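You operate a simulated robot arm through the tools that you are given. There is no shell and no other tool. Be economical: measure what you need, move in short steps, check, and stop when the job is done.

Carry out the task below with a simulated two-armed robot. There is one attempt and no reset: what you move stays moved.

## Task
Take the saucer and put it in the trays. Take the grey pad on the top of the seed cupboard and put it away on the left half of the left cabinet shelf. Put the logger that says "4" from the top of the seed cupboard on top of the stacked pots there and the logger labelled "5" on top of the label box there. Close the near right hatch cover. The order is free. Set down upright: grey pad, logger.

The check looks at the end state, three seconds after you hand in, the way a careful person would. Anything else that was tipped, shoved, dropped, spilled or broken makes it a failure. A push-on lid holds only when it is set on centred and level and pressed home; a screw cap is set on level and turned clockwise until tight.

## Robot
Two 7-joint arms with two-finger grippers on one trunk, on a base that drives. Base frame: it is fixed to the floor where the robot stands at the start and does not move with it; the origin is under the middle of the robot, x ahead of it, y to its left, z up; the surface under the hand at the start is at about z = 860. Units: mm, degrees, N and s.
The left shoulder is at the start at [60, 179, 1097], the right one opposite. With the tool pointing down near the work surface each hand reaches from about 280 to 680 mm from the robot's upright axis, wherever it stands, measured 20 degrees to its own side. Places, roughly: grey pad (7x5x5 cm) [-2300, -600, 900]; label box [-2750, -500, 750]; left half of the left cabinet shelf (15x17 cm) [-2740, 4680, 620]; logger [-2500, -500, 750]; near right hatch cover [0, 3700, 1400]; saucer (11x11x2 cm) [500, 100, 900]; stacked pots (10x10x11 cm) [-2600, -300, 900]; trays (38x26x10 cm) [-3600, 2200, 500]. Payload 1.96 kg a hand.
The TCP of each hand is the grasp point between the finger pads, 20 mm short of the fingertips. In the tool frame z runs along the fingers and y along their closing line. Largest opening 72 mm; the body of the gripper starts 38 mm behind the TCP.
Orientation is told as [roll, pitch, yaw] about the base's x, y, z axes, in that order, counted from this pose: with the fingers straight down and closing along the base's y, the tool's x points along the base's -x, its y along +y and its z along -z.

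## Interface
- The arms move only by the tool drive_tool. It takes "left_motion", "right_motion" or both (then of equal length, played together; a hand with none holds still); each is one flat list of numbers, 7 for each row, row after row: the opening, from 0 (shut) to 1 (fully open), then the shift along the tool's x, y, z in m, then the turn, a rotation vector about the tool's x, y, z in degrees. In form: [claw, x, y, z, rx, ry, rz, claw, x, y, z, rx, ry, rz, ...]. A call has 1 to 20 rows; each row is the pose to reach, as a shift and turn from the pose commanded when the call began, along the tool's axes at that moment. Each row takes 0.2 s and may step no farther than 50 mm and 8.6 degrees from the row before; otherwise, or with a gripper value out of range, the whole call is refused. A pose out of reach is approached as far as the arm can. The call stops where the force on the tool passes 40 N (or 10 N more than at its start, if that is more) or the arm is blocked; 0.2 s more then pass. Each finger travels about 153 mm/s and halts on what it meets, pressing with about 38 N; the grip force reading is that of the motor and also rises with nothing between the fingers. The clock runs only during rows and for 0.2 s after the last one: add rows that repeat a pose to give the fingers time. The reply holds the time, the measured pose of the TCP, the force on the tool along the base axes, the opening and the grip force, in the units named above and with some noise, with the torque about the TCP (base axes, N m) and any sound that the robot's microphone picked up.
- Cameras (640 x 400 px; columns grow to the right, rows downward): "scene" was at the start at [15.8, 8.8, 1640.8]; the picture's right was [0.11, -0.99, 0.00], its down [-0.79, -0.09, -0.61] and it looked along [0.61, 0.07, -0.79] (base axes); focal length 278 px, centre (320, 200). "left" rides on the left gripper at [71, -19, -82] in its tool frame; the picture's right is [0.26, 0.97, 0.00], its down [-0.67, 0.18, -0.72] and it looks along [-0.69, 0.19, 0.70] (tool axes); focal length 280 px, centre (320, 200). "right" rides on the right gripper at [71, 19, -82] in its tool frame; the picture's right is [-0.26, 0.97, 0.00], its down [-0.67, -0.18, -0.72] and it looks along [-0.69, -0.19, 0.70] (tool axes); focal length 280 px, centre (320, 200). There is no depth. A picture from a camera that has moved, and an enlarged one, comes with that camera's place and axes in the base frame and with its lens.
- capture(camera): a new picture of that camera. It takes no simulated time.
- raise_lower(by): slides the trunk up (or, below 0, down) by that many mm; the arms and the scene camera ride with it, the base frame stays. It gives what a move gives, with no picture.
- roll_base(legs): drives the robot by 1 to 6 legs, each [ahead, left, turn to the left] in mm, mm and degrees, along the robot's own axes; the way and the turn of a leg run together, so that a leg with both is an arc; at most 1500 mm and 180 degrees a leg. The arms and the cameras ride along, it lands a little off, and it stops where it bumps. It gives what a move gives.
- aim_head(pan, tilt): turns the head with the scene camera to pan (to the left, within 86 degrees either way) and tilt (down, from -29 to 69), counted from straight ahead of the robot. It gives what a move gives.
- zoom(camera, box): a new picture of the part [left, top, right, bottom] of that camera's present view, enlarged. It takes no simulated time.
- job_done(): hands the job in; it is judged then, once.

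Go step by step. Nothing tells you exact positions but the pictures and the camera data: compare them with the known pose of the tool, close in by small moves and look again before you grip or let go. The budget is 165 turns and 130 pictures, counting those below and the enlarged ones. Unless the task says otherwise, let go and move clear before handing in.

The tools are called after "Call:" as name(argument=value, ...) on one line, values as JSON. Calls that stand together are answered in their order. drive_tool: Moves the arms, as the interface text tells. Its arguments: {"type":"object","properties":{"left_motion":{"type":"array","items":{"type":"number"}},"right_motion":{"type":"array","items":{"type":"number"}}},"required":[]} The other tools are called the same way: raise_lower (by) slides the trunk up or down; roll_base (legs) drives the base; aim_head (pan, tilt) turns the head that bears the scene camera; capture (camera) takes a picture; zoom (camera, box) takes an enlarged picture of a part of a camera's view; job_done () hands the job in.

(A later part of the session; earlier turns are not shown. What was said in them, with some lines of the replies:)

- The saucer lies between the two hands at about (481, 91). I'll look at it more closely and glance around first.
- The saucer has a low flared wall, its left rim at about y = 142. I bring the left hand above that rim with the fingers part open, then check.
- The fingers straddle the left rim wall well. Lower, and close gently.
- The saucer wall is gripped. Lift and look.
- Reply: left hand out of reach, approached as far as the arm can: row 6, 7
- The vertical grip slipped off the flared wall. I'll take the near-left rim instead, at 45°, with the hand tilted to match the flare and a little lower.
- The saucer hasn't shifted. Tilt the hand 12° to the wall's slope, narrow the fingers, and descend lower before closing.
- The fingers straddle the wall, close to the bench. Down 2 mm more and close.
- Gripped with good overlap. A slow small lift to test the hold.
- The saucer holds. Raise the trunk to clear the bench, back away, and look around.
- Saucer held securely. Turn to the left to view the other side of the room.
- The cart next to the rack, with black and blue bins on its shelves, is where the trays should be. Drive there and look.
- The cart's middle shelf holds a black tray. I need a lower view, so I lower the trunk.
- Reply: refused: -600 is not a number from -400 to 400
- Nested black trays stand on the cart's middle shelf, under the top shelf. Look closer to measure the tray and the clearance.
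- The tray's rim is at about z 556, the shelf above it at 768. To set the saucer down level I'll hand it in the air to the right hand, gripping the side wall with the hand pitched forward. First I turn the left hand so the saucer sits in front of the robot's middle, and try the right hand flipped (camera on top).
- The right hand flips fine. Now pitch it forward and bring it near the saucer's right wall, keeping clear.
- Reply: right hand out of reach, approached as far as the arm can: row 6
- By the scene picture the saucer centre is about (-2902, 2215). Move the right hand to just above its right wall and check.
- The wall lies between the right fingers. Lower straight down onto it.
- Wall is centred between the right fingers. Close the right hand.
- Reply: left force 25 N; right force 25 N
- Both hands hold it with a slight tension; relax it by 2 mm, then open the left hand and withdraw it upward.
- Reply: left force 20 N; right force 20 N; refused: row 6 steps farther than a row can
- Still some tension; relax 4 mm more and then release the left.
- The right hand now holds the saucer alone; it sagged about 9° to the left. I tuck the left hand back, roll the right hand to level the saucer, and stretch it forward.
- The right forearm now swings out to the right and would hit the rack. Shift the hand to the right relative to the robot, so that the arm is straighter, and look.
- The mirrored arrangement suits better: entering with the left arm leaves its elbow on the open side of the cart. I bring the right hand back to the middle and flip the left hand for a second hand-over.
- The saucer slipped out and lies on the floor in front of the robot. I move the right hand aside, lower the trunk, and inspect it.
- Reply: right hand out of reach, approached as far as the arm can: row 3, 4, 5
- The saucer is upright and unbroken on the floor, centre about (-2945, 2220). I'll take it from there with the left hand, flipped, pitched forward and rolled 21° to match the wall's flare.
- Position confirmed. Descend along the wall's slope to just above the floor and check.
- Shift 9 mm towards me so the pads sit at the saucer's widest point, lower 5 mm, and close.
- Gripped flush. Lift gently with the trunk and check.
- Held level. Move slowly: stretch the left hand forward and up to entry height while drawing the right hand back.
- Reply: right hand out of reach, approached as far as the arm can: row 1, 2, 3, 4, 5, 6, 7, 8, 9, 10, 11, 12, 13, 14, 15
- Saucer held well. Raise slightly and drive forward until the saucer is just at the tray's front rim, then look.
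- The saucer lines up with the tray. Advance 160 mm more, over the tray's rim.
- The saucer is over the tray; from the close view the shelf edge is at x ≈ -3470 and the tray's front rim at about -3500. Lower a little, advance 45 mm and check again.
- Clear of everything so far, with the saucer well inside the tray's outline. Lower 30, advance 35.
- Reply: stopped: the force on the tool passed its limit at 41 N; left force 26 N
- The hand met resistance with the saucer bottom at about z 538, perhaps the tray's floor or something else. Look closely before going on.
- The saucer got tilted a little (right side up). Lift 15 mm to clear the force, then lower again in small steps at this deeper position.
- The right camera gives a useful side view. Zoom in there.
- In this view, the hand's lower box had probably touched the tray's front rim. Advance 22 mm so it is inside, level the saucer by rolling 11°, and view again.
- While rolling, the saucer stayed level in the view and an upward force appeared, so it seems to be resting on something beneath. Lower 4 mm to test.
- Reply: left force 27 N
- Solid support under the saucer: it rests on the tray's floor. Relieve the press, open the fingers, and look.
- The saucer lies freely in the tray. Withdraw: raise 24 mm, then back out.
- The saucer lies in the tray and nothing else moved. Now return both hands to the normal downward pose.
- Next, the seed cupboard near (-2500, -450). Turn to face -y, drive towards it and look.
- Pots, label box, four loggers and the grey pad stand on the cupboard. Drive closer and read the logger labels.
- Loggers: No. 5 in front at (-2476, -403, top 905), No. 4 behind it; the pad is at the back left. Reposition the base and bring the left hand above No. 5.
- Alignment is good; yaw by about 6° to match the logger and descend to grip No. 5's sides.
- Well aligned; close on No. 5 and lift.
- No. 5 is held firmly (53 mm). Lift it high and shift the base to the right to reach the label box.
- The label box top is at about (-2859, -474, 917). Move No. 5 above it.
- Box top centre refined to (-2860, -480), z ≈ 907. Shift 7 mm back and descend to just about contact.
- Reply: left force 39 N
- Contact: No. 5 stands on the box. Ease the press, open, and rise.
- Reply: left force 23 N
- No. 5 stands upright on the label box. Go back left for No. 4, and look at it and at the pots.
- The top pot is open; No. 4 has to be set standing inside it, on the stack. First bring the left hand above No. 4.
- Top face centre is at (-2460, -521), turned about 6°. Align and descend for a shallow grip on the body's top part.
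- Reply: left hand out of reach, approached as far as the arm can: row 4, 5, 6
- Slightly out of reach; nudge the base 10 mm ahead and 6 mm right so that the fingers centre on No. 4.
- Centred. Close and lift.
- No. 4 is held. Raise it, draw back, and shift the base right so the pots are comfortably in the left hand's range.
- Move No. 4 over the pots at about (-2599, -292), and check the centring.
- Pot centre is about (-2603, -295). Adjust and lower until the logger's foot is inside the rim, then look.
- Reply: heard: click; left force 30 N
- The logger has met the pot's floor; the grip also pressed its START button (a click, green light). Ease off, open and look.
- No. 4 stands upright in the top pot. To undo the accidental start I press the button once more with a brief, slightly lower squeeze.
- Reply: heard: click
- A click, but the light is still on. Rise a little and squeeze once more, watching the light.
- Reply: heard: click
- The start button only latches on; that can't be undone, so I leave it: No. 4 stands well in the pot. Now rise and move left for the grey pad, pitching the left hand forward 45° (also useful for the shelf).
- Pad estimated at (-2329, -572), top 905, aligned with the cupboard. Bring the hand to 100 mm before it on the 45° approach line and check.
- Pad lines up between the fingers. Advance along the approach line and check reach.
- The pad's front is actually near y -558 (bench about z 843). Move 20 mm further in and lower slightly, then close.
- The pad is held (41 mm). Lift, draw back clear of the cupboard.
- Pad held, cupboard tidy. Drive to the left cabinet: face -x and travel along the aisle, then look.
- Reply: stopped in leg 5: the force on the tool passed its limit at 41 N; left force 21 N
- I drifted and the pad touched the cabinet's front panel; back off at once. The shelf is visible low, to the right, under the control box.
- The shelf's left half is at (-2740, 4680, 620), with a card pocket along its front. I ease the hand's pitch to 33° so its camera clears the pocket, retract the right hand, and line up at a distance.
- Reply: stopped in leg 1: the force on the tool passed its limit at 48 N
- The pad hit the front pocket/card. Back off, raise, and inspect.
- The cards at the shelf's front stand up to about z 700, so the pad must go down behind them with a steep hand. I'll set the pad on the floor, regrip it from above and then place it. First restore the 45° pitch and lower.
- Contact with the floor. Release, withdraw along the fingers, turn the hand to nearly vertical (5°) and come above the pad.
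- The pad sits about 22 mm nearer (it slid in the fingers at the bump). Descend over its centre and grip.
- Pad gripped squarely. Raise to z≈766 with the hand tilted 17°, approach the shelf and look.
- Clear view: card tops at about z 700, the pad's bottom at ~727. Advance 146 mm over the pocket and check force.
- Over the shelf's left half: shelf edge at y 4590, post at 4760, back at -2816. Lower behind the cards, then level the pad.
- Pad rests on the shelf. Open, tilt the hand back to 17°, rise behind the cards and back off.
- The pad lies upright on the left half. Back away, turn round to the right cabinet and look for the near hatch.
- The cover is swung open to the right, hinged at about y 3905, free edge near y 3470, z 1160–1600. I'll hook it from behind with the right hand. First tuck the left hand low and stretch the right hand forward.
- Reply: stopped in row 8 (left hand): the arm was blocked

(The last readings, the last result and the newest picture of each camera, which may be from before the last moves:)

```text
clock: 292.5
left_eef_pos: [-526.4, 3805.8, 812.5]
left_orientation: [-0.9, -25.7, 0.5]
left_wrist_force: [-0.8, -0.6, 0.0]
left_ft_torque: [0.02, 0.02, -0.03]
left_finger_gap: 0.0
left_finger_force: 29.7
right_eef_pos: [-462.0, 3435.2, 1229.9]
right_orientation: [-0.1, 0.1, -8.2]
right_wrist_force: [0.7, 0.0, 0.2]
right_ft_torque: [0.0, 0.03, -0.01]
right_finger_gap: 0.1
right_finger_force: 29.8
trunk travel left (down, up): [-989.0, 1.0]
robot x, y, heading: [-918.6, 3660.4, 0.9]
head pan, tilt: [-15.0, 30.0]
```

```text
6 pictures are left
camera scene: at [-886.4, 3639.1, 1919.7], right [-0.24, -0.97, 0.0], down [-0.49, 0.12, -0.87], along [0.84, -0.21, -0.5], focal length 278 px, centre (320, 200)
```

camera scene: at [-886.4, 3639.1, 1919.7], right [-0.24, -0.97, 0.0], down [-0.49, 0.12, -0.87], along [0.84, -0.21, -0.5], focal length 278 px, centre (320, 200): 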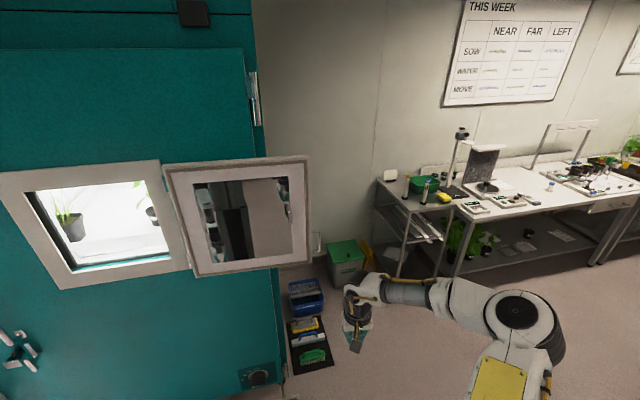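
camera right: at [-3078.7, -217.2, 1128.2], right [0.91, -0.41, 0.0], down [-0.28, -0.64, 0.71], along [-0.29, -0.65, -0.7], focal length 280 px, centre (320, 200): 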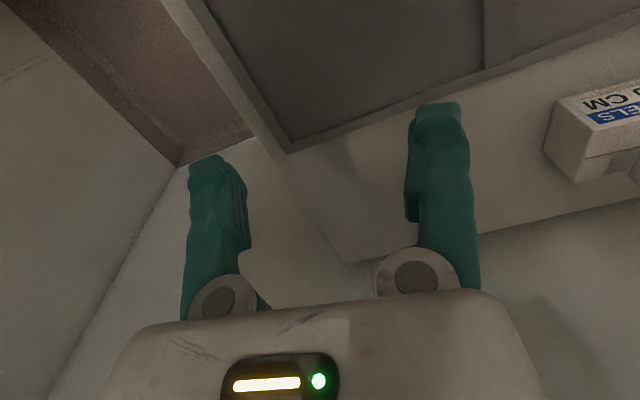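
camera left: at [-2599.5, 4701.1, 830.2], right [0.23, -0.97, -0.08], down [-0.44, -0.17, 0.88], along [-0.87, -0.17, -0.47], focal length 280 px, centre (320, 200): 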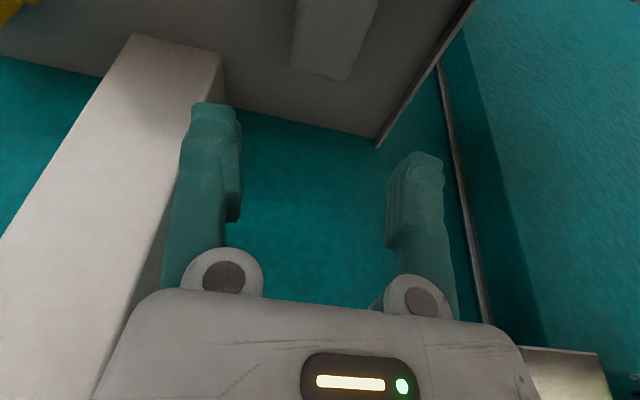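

Measured: free edge at (-113, 3482), hinge at (-88, 3903), cabinet's edge at y 3613. Turn the right hand 98° so its camera points away to the right, then run it past the free edge.

Call:
drive_tool(right_motion=[0, 0, 0, 0, 0, 0, -8.2, 0, 0, 0, 0, 0, 0, -16.4, 0, 0, 0, 0, 0, 0, -24.5, 0, 0, 0, 0, 0, 0, -32.7, 0, 0, 0, 0, 0, 0, -40.9, 0, 0, 0, 0, 0, 0, -49, 0, 0, 0, 0, 0, 0, -57.2, 0, 0, 0, 0, 0, 0, -65.4, 0, 0, 0, 0, 0, 0, -73.6, 0, 0, 0, 0, 0, 0, -81.8, 0, 0, 0, 0, 0, 0, -90, 0, 0, 0, 0, 0, 0, -98])

Call:
roll_base(legs=[[0, -40, 0], [350, 0, 0]])

```text
clock: 295.1
left_eef_pos: [-527.4, 3806.3, 812.2]
left_orientation: [-0.9, -25.6, 0.6]
left_wrist_force: [-0.6, 0.3, -0.8]
left_ft_torque: [0.03, 0.05, -0.01]
left_finger_gap: 0.0
left_finger_force: 29.7
right_eef_pos: [-514.4, 3459.4, 1110.6]
right_orientation: [-8.8, -4.2, 56.3]
right_wrist_force: [0.5, -0.4, -2.0]
right_ft_torque: [0.06, -0.03, -0.02]
right_finger_gap: 0.1
right_finger_force: 29.9
right hand out of reach, approached as far as the arm can: row 6, 7, 8, 9, 10, 11, 12
trunk travel left (down, up): [-989.0, 1.0]
robot x, y, heading: [-920.3, 3661.1, 0.9]
head pan, tilt: [-15.0, 30.0]
```

```text
clock: 297.8
left_eef_pos: [-176.8, 3766.8, 813.7]
left_orientation: [-1.0, -25.7, 0.0]
left_wrist_force: [-0.4, 0.0, 0.0]
left_ft_torque: [0.02, -0.03, 0.01]
left_finger_gap: 0.0
left_finger_force: 29.8
right_eef_pos: [-169.8, 3419.2, 1110.2]
right_orientation: [-8.6, -4.0, 55.8]
right_wrist_force: [-0.3, 0.2, -0.9]
right_ft_torque: [-0.01, -0.02, 0.0]
right_finger_gap: 0.3
right_finger_force: 30.0
trunk travel left (down, up): [-989.0, 1.0]
robot x, y, heading: [-565.5, 3628.2, 0.5]
head pan, tilt: [-15.0, 30.0]
```

The wrist could not turn that far at this height. Turn it back partly (yaw ≈ 25°), which restores the height.

Call:
drive_tool(right_motion=[0, 0, 0, 0, 0, 0, 8.2, 0, 0, 0, 0, 0, 0, 16.4, 0, 0, 0, 0, 0, 0, 24.5, 0, 0, 0, 0, 0, 0, 32.7, 0, 0, 0, 0, 0, 0, 40.9, 0, 0, 0, 0, 0, 0, 49, 0, 0, 0, 0, 0, 0, 57.2, 0, 0, 0, 0, 0, 0, 65.4, 0, 0, 0, 0, 0, 0, 65.4])

```text
clock: 299.8
left_eef_pos: [-175.9, 3767.8, 812.9]
left_orientation: [-0.8, -25.6, -0.1]
left_wrist_force: [-0.3, -1.1, 0.0]
left_ft_torque: [0.0, 0.03, 0.0]
left_finger_gap: 0.0
left_finger_force: 29.9
right_eef_pos: [-169.5, 3419.3, 1109.7]
right_orientation: [0.1, -9.5, -10.1]
right_wrist_force: [-0.3, -0.5, -0.5]
right_ft_torque: [-0.01, 0.02, 0.0]
right_finger_gap: 0.0
right_finger_force: 29.6
trunk travel left (down, up): [-989.0, 1.0]
robot x, y, heading: [-564.3, 3626.5, 0.5]
head pan, tilt: [-15.0, 30.0]
```

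Call:
drive_tool(right_motion=[0, -0.006, -0.005, -0.03, 0, 2.4, 0, 0, -0.012, -0.01, -0.06, 0, 4.8, 0, 0, -0.018, -0.014, -0.09, 0, 7.2, 0, 0, -0.024, -0.0187, -0.123, 0, 9.5, 0, 0, -0.024, -0.0187, -0.123, 0, 9.5, 0])

Call:
roll_base(legs=[[190, 0, 0]])

Call:
capture(camera="scene")

```text
clock: 301.0
left_eef_pos: [-174.7, 3765.8, 812.9]
left_orientation: [-1.0, -25.7, 0.0]
left_wrist_force: [0.6, -0.6, 0.2]
left_ft_torque: [0.01, -0.02, 0.02]
left_finger_gap: 0.2
left_finger_force: 29.7
right_eef_pos: [-168.5, 3399.7, 1233.9]
right_orientation: [0.1, 0.1, -9.8]
right_wrist_force: [-0.5, -0.4, 0.0]
right_ft_torque: [-0.03, 0.0, 0.01]
right_finger_gap: 0.1
right_finger_force: 29.7
trunk travel left (down, up): [-989.0, 1.0]
robot x, y, heading: [-566.2, 3629.9, 0.5]
head pan, tilt: [-15.0, 30.0]
```

```text
clock: 302.2
left_eef_pos: [-84.8, 3766.0, 815.7]
left_orientation: [-0.9, -26.0, -0.3]
left_wrist_force: [-0.6, 0.3, 0.5]
left_ft_torque: [-0.01, -0.01, 0.05]
left_finger_gap: 0.1
left_finger_force: 29.8
right_eef_pos: [-88.8, 3395.5, 1231.6]
right_orientation: [-0.6, 1.2, -10.2]
right_wrist_force: [-2.5, -12.4, 8.8]
right_ft_torque: [1.05, -0.31, -0.18]
right_finger_gap: 0.0
right_finger_force: 29.5
trunk travel left (down, up): [-989.0, 1.0]
robot x, y, heading: [-478.3, 3625.6, 0.1]
head pan, tilt: [-15.0, 30.0]
stopped in leg 1: the force on the tool passed its limit at 142 N (the readings are from after the stop); the commanded pose is now the measured one
```

```text
5 pictures are left
camera scene: at [-452.4, 3602.7, 1919.9], right [-0.25, -0.97, 0.0], down [-0.48, 0.13, -0.87], along [0.84, -0.22, -0.5], focal length 278 px, centre (320, 200)
```

scene: 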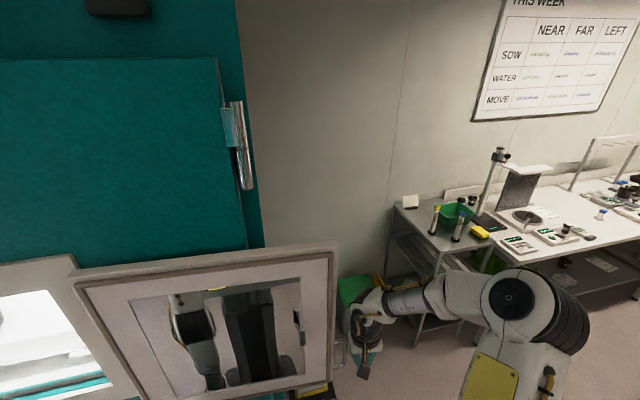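

The hand caught the cover's edge handle. Shift right 50 mm, pass forward, then come in behind the cover.

Call:
roll_base(legs=[[0, -55, 0]])

Call:
roll_base(legs=[[125, 0, 0]])

```text
clock: 303.1
left_eef_pos: [-83.0, 3718.6, 812.6]
left_orientation: [-1.4, -25.8, 0.2]
left_wrist_force: [-0.2, -0.1, 0.4]
left_ft_torque: [-0.04, 0.0, 0.0]
left_finger_gap: 0.0
left_finger_force: 29.7
right_eef_pos: [-83.9, 3352.1, 1232.5]
right_orientation: [-1.0, 1.4, -10.1]
right_wrist_force: [-0.3, 0.9, -0.2]
right_ft_torque: [-0.08, -0.01, 0.04]
right_finger_gap: 0.0
right_finger_force: 28.9
trunk travel left (down, up): [-989.0, 1.0]
robot x, y, heading: [-473.6, 3575.7, 0.1]
head pan, tilt: [-15.0, 30.0]
```

```text
clock: 304.4
left_eef_pos: [-7.5, 3718.9, 825.3]
left_orientation: [-0.9, -25.4, 0.8]
left_wrist_force: [-0.3, -0.3, 0.3]
left_ft_torque: [-0.02, 0.01, -0.01]
left_finger_gap: 0.3
left_finger_force: 29.7
right_eef_pos: [0.8, 3353.1, 1237.1]
right_orientation: [-0.3, 0.5, -8.6]
right_wrist_force: [0.2, 0.4, 0.2]
right_ft_torque: [0.03, -0.01, 0.03]
right_finger_gap: 0.0
right_finger_force: 29.7
trunk travel left (down, up): [-989.0, 1.0]
robot x, y, heading: [-377.1, 3576.6, 1.3]
head pan, tilt: [-15.0, 30.0]
stopped in leg 1: the robot was blocked; the commanded pose is now the measured one
```

The base is blocked ahead, but the right hand is already behind the cover's plane. With the arm: forward 45 mm, then left 150 mm behind the cover.

Call:
drive_tool(right_motion=[0, -0.022, 0.003, 0, 0, 0, 0, 0, -0.0445, 0.007, 0, 0, 0, 0, 0, -0.039, 0.044, 0, 0, 0, 0, 0, -0.033, 0.081, 0, 0, 0, 0, 0, -0.028, 0.118, 0, 0, 0, 0, 0, -0.022, 0.155, 0, 0, 0, 0, 0, -0.022, 0.155, 0, 0, 0, 0])

```text
clock: 305.5
left_eef_pos: [-6.7, 3720.0, 826.2]
left_orientation: [-0.9, -24.8, 1.1]
left_wrist_force: [-0.1, 0.1, 0.2]
left_ft_torque: [0.0, 0.02, 0.02]
left_finger_gap: 0.0
left_finger_force: 29.4
right_eef_pos: [53.3, 3426.0, 1230.7]
right_orientation: [-1.0, 0.7, -8.5]
right_wrist_force: [0.2, 0.2, -0.9]
right_ft_torque: [0.0, 0.0, 0.0]
right_finger_gap: 0.0
right_finger_force: 30.2
trunk travel left (down, up): [-989.0, 1.0]
robot x, y, heading: [-380.0, 3578.4, 2.0]
head pan, tilt: [-15.0, 30.0]
stopped in row 5 (right hand): the force on the tool passed its limit at 65 N (the readings are from after the stop); the commanded pose is now the measured one
```

Call:
zoom(camera="scene", box=[200, 200, 440, 400])

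```text
2.00 times, centred on (320, 300) of scene
camera zoom: at [-410.3, 3544.9, 1920.6], right [-0.23, -0.97, -0.01], down [-0.46, 0.12, -0.88], along [0.86, -0.19, -0.47], focal length 556 px, centre (320, 0)
```

zoom: 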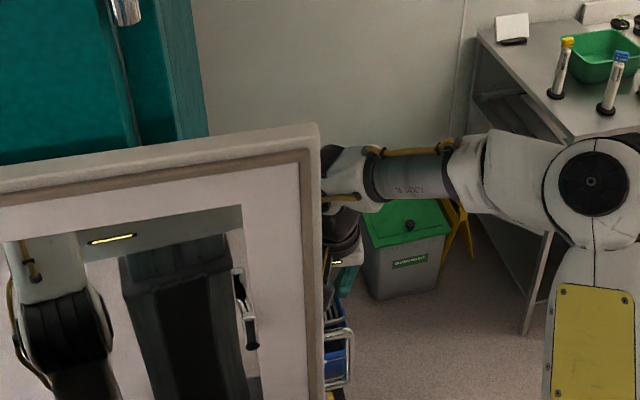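

The hand is just behind the cover's edge, next to its bar handle. Pull back with the base to swing the cover out.

Call:
roll_base(legs=[[-130, 25, 0]])

```text
clock: 306.8
left_eef_pos: [-105.8, 3748.9, 810.0]
left_orientation: [-1.3, -23.6, 1.2]
left_wrist_force: [0.7, 0.5, -0.6]
left_ft_torque: [-0.03, 0.0, -0.03]
left_finger_gap: 0.1
left_finger_force: 29.5
right_eef_pos: [-36.2, 3455.9, 1218.2]
right_orientation: [-1.5, 2.1, -8.6]
right_wrist_force: [0.3, -0.5, 0.6]
right_ft_torque: [0.0, 0.05, 0.0]
right_finger_gap: 0.0
right_finger_force: 30.0
trunk travel left (down, up): [-989.0, 1.0]
robot x, y, heading: [-503.7, 3600.9, 1.6]
head pan, tilt: [-15.0, 30.0]
```

The arm seems to be drawing the cover along. Continue back and left.

Call:
roll_base(legs=[[-130, 30, 0]])

Call:
zoom(camera="scene", box=[160, 150, 480, 400])

```text
clock: 308.1
left_eef_pos: [-243.9, 3772.3, 811.6]
left_orientation: [-1.1, -23.6, 1.1]
left_wrist_force: [-0.9, -0.6, 0.4]
left_ft_torque: [0.01, 0.02, 0.01]
left_finger_gap: 0.0
left_finger_force: 29.7
right_eef_pos: [-176.2, 3477.4, 1219.8]
right_orientation: [-1.5, 2.0, -8.9]
right_wrist_force: [0.1, 0.4, -1.4]
right_ft_torque: [-0.01, 0.02, -0.05]
right_finger_gap: 0.2
right_finger_force: 29.7
trunk travel left (down, up): [-989.0, 1.0]
robot x, y, heading: [-640.6, 3626.7, 1.5]
head pan, tilt: [-15.0, 30.0]
```

```text
1.60 times, centred on (320, 275) of scene
camera zoom: at [-608.9, 3604.7, 1919.6], right [-0.23, -0.97, 0.0], down [-0.49, 0.12, -0.87], along [0.84, -0.2, -0.5], focal length 445 px, centre (320, 80)
```

zoom: 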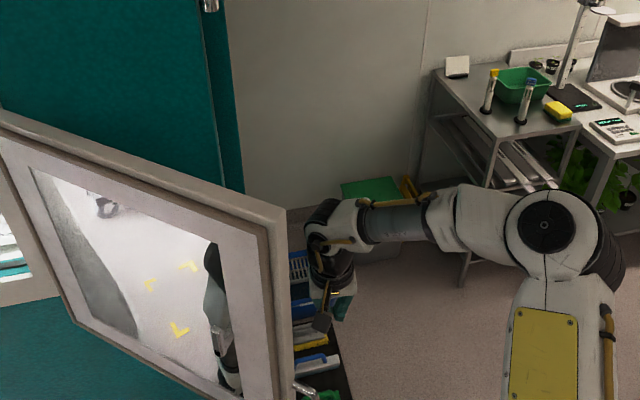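

The cover has swung out by about 34°. Now sweep the right hand round behind it: left and back along its arc.

Call:
roll_base(legs=[[-56, 128, 0], [-115, 98, 0], [-62, 161, 0]])

```text
clock: 311.5
left_eef_pos: [-484.8, 4151.4, 811.9]
left_orientation: [-1.0, -23.7, 1.1]
left_wrist_force: [-0.3, 0.0, 0.8]
left_ft_torque: [0.05, 0.04, -0.01]
left_finger_gap: 0.0
left_finger_force: 29.8
right_eef_pos: [-417.6, 3856.7, 1218.7]
right_orientation: [-1.3, 2.1, -8.7]
right_wrist_force: [0.6, 0.5, -0.1]
right_ft_torque: [0.03, -0.01, 0.01]
right_finger_gap: 0.0
right_finger_force: 29.6
trunk travel left (down, up): [-989.0, 1.0]
robot x, y, heading: [-883.7, 4009.5, 1.4]
head pan, tilt: [-15.0, 30.0]
```

Call:
roll_base(legs=[[26, 170, 0], [107, 136, 0]])

Call:
aim_head(pan=-10, tilt=32)

Call:
capture(camera="scene")

```text
clock: 314.0
left_eef_pos: [-363.0, 4463.3, 813.3]
left_orientation: [-1.0, -23.8, 1.1]
left_wrist_force: [1.2, 0.3, -0.2]
left_ft_torque: [-0.02, 0.03, 0.01]
left_finger_gap: 0.2
left_finger_force: 29.7
right_eef_pos: [-296.6, 4168.9, 1220.0]
right_orientation: [-1.3, 1.9, -8.8]
right_wrist_force: [0.5, -0.1, 0.0]
right_ft_torque: [0.05, 0.02, 0.04]
right_finger_gap: 0.0
right_finger_force: 29.4
trunk travel left (down, up): [-989.0, 1.0]
robot x, y, heading: [-756.9, 4320.9, 1.5]
head pan, tilt: [-15.0, 30.0]
```

```text
clock: 314.7
left_eef_pos: [-361.0, 4464.8, 811.9]
left_orientation: [-1.0, -23.8, 1.1]
left_wrist_force: [-0.1, -0.4, 0.3]
left_ft_torque: [-0.01, 0.0, -0.02]
left_finger_gap: 0.0
left_finger_force: 29.8
right_eef_pos: [-294.8, 4169.7, 1219.6]
right_orientation: [-1.5, 2.0, -8.8]
right_wrist_force: [-1.0, -0.2, -0.4]
right_ft_torque: [0.0, 0.01, -0.02]
right_finger_gap: 0.0
right_finger_force: 29.5
trunk travel left (down, up): [-989.0, 1.0]
robot x, y, heading: [-756.6, 4320.3, 1.4]
head pan, tilt: [-10.0, 32.0]
```

```text
2 pictures are left
camera scene: at [-729.0, 4304.6, 1916.6], right [-0.15, -0.99, 0.0], down [-0.52, 0.08, -0.85], along [0.84, -0.12, -0.53], focal length 278 px, centre (320, 200)
```

scene: 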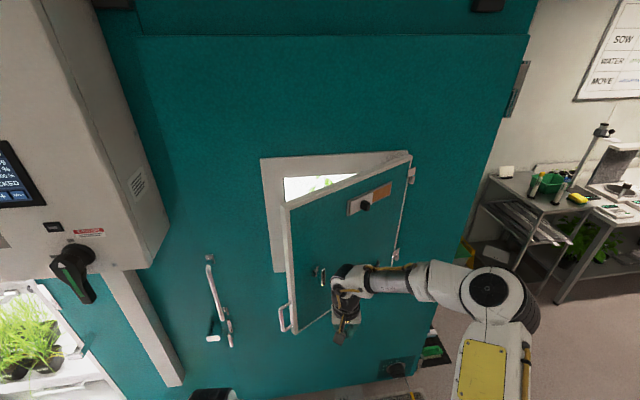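

The cover is almost shut. Push it home with the right arm.

Call:
drive_tool(right_motion=[0, -0.03, 0.02, 0, 0, 0, 0, 0, -0.06, 0.04, 0, 0, 0, 0, 0, -0.09, 0.06, 0, 0, 0, 0, 0, -0.119, 0.08, 0, 0, 0, 0, 0, -0.139, 0.083, 0, 0, 0, 0, 0, -0.159, 0.086, 0, 0, 0, 0, 0, -0.178, 0.089, 0, 0, 0, 0])

```text
clock: 316.3
left_eef_pos: [-361.8, 4464.6, 811.3]
left_orientation: [-1.3, -23.8, 1.1]
left_wrist_force: [-0.7, -0.5, -0.5]
left_ft_torque: [0.03, -0.02, 0.0]
left_finger_gap: 0.0
left_finger_force: 29.8
right_eef_pos: [-124.3, 4230.4, 1211.4]
right_orientation: [-1.5, 2.1, -8.6]
right_wrist_force: [-0.1, -0.1, 0.2]
right_ft_torque: [0.01, 0.01, -0.02]
right_finger_gap: 0.1
right_finger_force: 29.5
right hand out of reach, approached as far as the arm can: row 7
trunk travel left (down, up): [-989.0, 1.0]
robot x, y, heading: [-762.1, 4322.3, 1.8]
head pan, tilt: [-10.0, 32.0]
```

Call:
roll_base(legs=[[45, 0, 0]])

Call:
capture(camera="scene")

```text
clock: 317.4
left_eef_pos: [-313.0, 4467.5, 812.1]
left_orientation: [-1.2, -23.8, 1.1]
left_wrist_force: [-0.3, -0.2, 0.5]
left_ft_torque: [0.01, -0.02, 0.03]
left_finger_gap: 0.1
left_finger_force: 29.5
right_eef_pos: [-76.4, 4231.0, 1211.2]
right_orientation: [-1.7, 2.7, -8.8]
right_wrist_force: [0.8, -0.4, 0.7]
right_ft_torque: [0.0, 0.01, -0.05]
right_finger_gap: 0.1
right_finger_force: 29.0
trunk travel left (down, up): [-989.0, 1.0]
robot x, y, heading: [-716.0, 4319.3, 1.7]
head pan, tilt: [-10.0, 32.0]
stopped in leg 1: the force on the tool passed its limit at 139 N (the readings are from after the stop); the commanded pose is now the measured one
```

```text
1 pictures are left
camera scene: at [-677.5, 4307.0, 1916.4], right [-0.15, -0.99, 0.0], down [-0.53, 0.08, -0.85], along [0.84, -0.12, -0.53], focal length 278 px, centre (320, 200)
```

scene: 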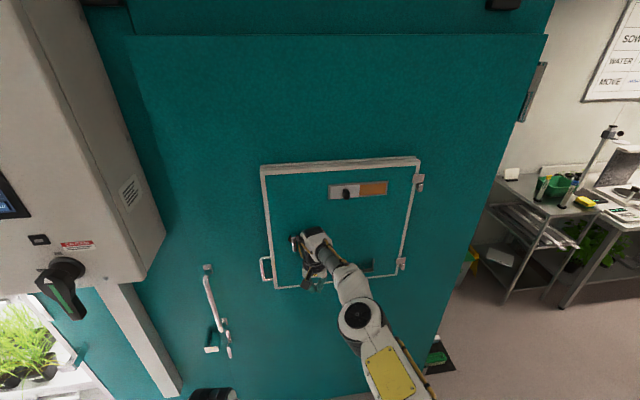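

The cover is shut flush. Back the hand straight away and take a last look.

Call:
roll_base(legs=[[-450, 0, 0]])

Call:
zoom(camera="scene", box=[200, 80, 440, 280])

```text
clock: 320.1
left_eef_pos: [-769.2, 4454.1, 812.2]
left_orientation: [-1.2, -23.8, 1.2]
left_wrist_force: [-0.8, 0.4, -0.6]
left_ft_torque: [0.0, -0.04, -0.01]
left_finger_gap: 0.0
left_finger_force: 29.6
right_eef_pos: [-534.0, 4219.0, 1211.6]
right_orientation: [-1.7, 2.6, -8.7]
right_wrist_force: [0.0, 0.1, 0.0]
right_ft_torque: [0.03, 0.02, -0.01]
right_finger_gap: 0.2
right_finger_force: 29.6
trunk travel left (down, up): [-989.0, 1.0]
robot x, y, heading: [-1164.7, 4307.4, 1.6]
head pan, tilt: [-10.0, 32.0]
```

```text
2.00 times, centred on (320, 180) of scene
camera zoom: at [-1136.0, 4293.5, 1916.5], right [-0.14, -0.99, 0.0], down [-0.53, 0.08, -0.85], along [0.84, -0.12, -0.53], focal length 556 px, centre (320, 240)
```

zoom: 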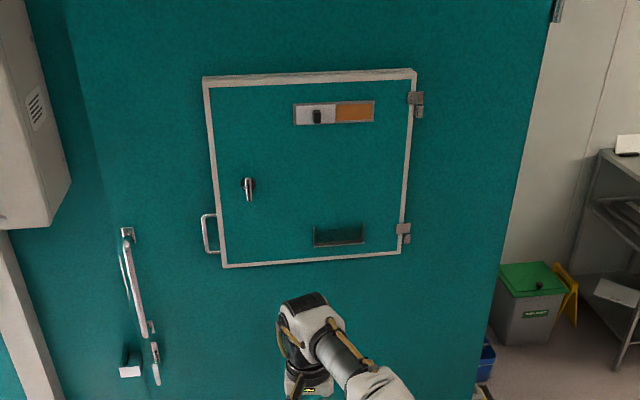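

The hatch cover is shut and both hands are clear, so I hand in.

Call:
job_done()

```text
The job is handed in.
```

I've handed the job in with every item in its place, but a few things went wrong along the way.

| Item | Where it is now |
|---|---|
| Saucer | Lies in the top black tray on the cart. |
| Grey pad | Stands upright on the left half of the left cabinet shelf. |
| Logger 4 | Stands upright inside the open top pot of the stack, because it is too narrow to rest across the rim. |
| Logger 5 | Stands upright on the label box. |
| Near right hatch cover | Shut flush; its lever points down and I did not turn it. The lever on the left cabinet's shut hatch was horizontal, so this one may not be latched. |

- **Saucer dropped:** it slipped out of the grip once and fell to the floor in front of the cart. It landed upright and looked unbroken, and I picked it up from there.
- **Logger 4 switched on:** setting it down pressed its START button. The green light stayed on after I pressed the button again.
- **Pad bumps:** while I was carrying the pad it touched the left cabinet's front panel. It later hit the cards at the front of the shelf with about 48 N. I did not check afterwards whether the leftmost card moved.
- **Pad on the floor:** I also set it down on the floor once to grip it from above.
- **Forces at the hatch:** the hand struck the cover's edge handle at about 142 N, and the final push to shut it reached about 139 N.
- **Tray contact:** lowering the saucer hit resistance at about 41 N, probably the hand against the front rim.
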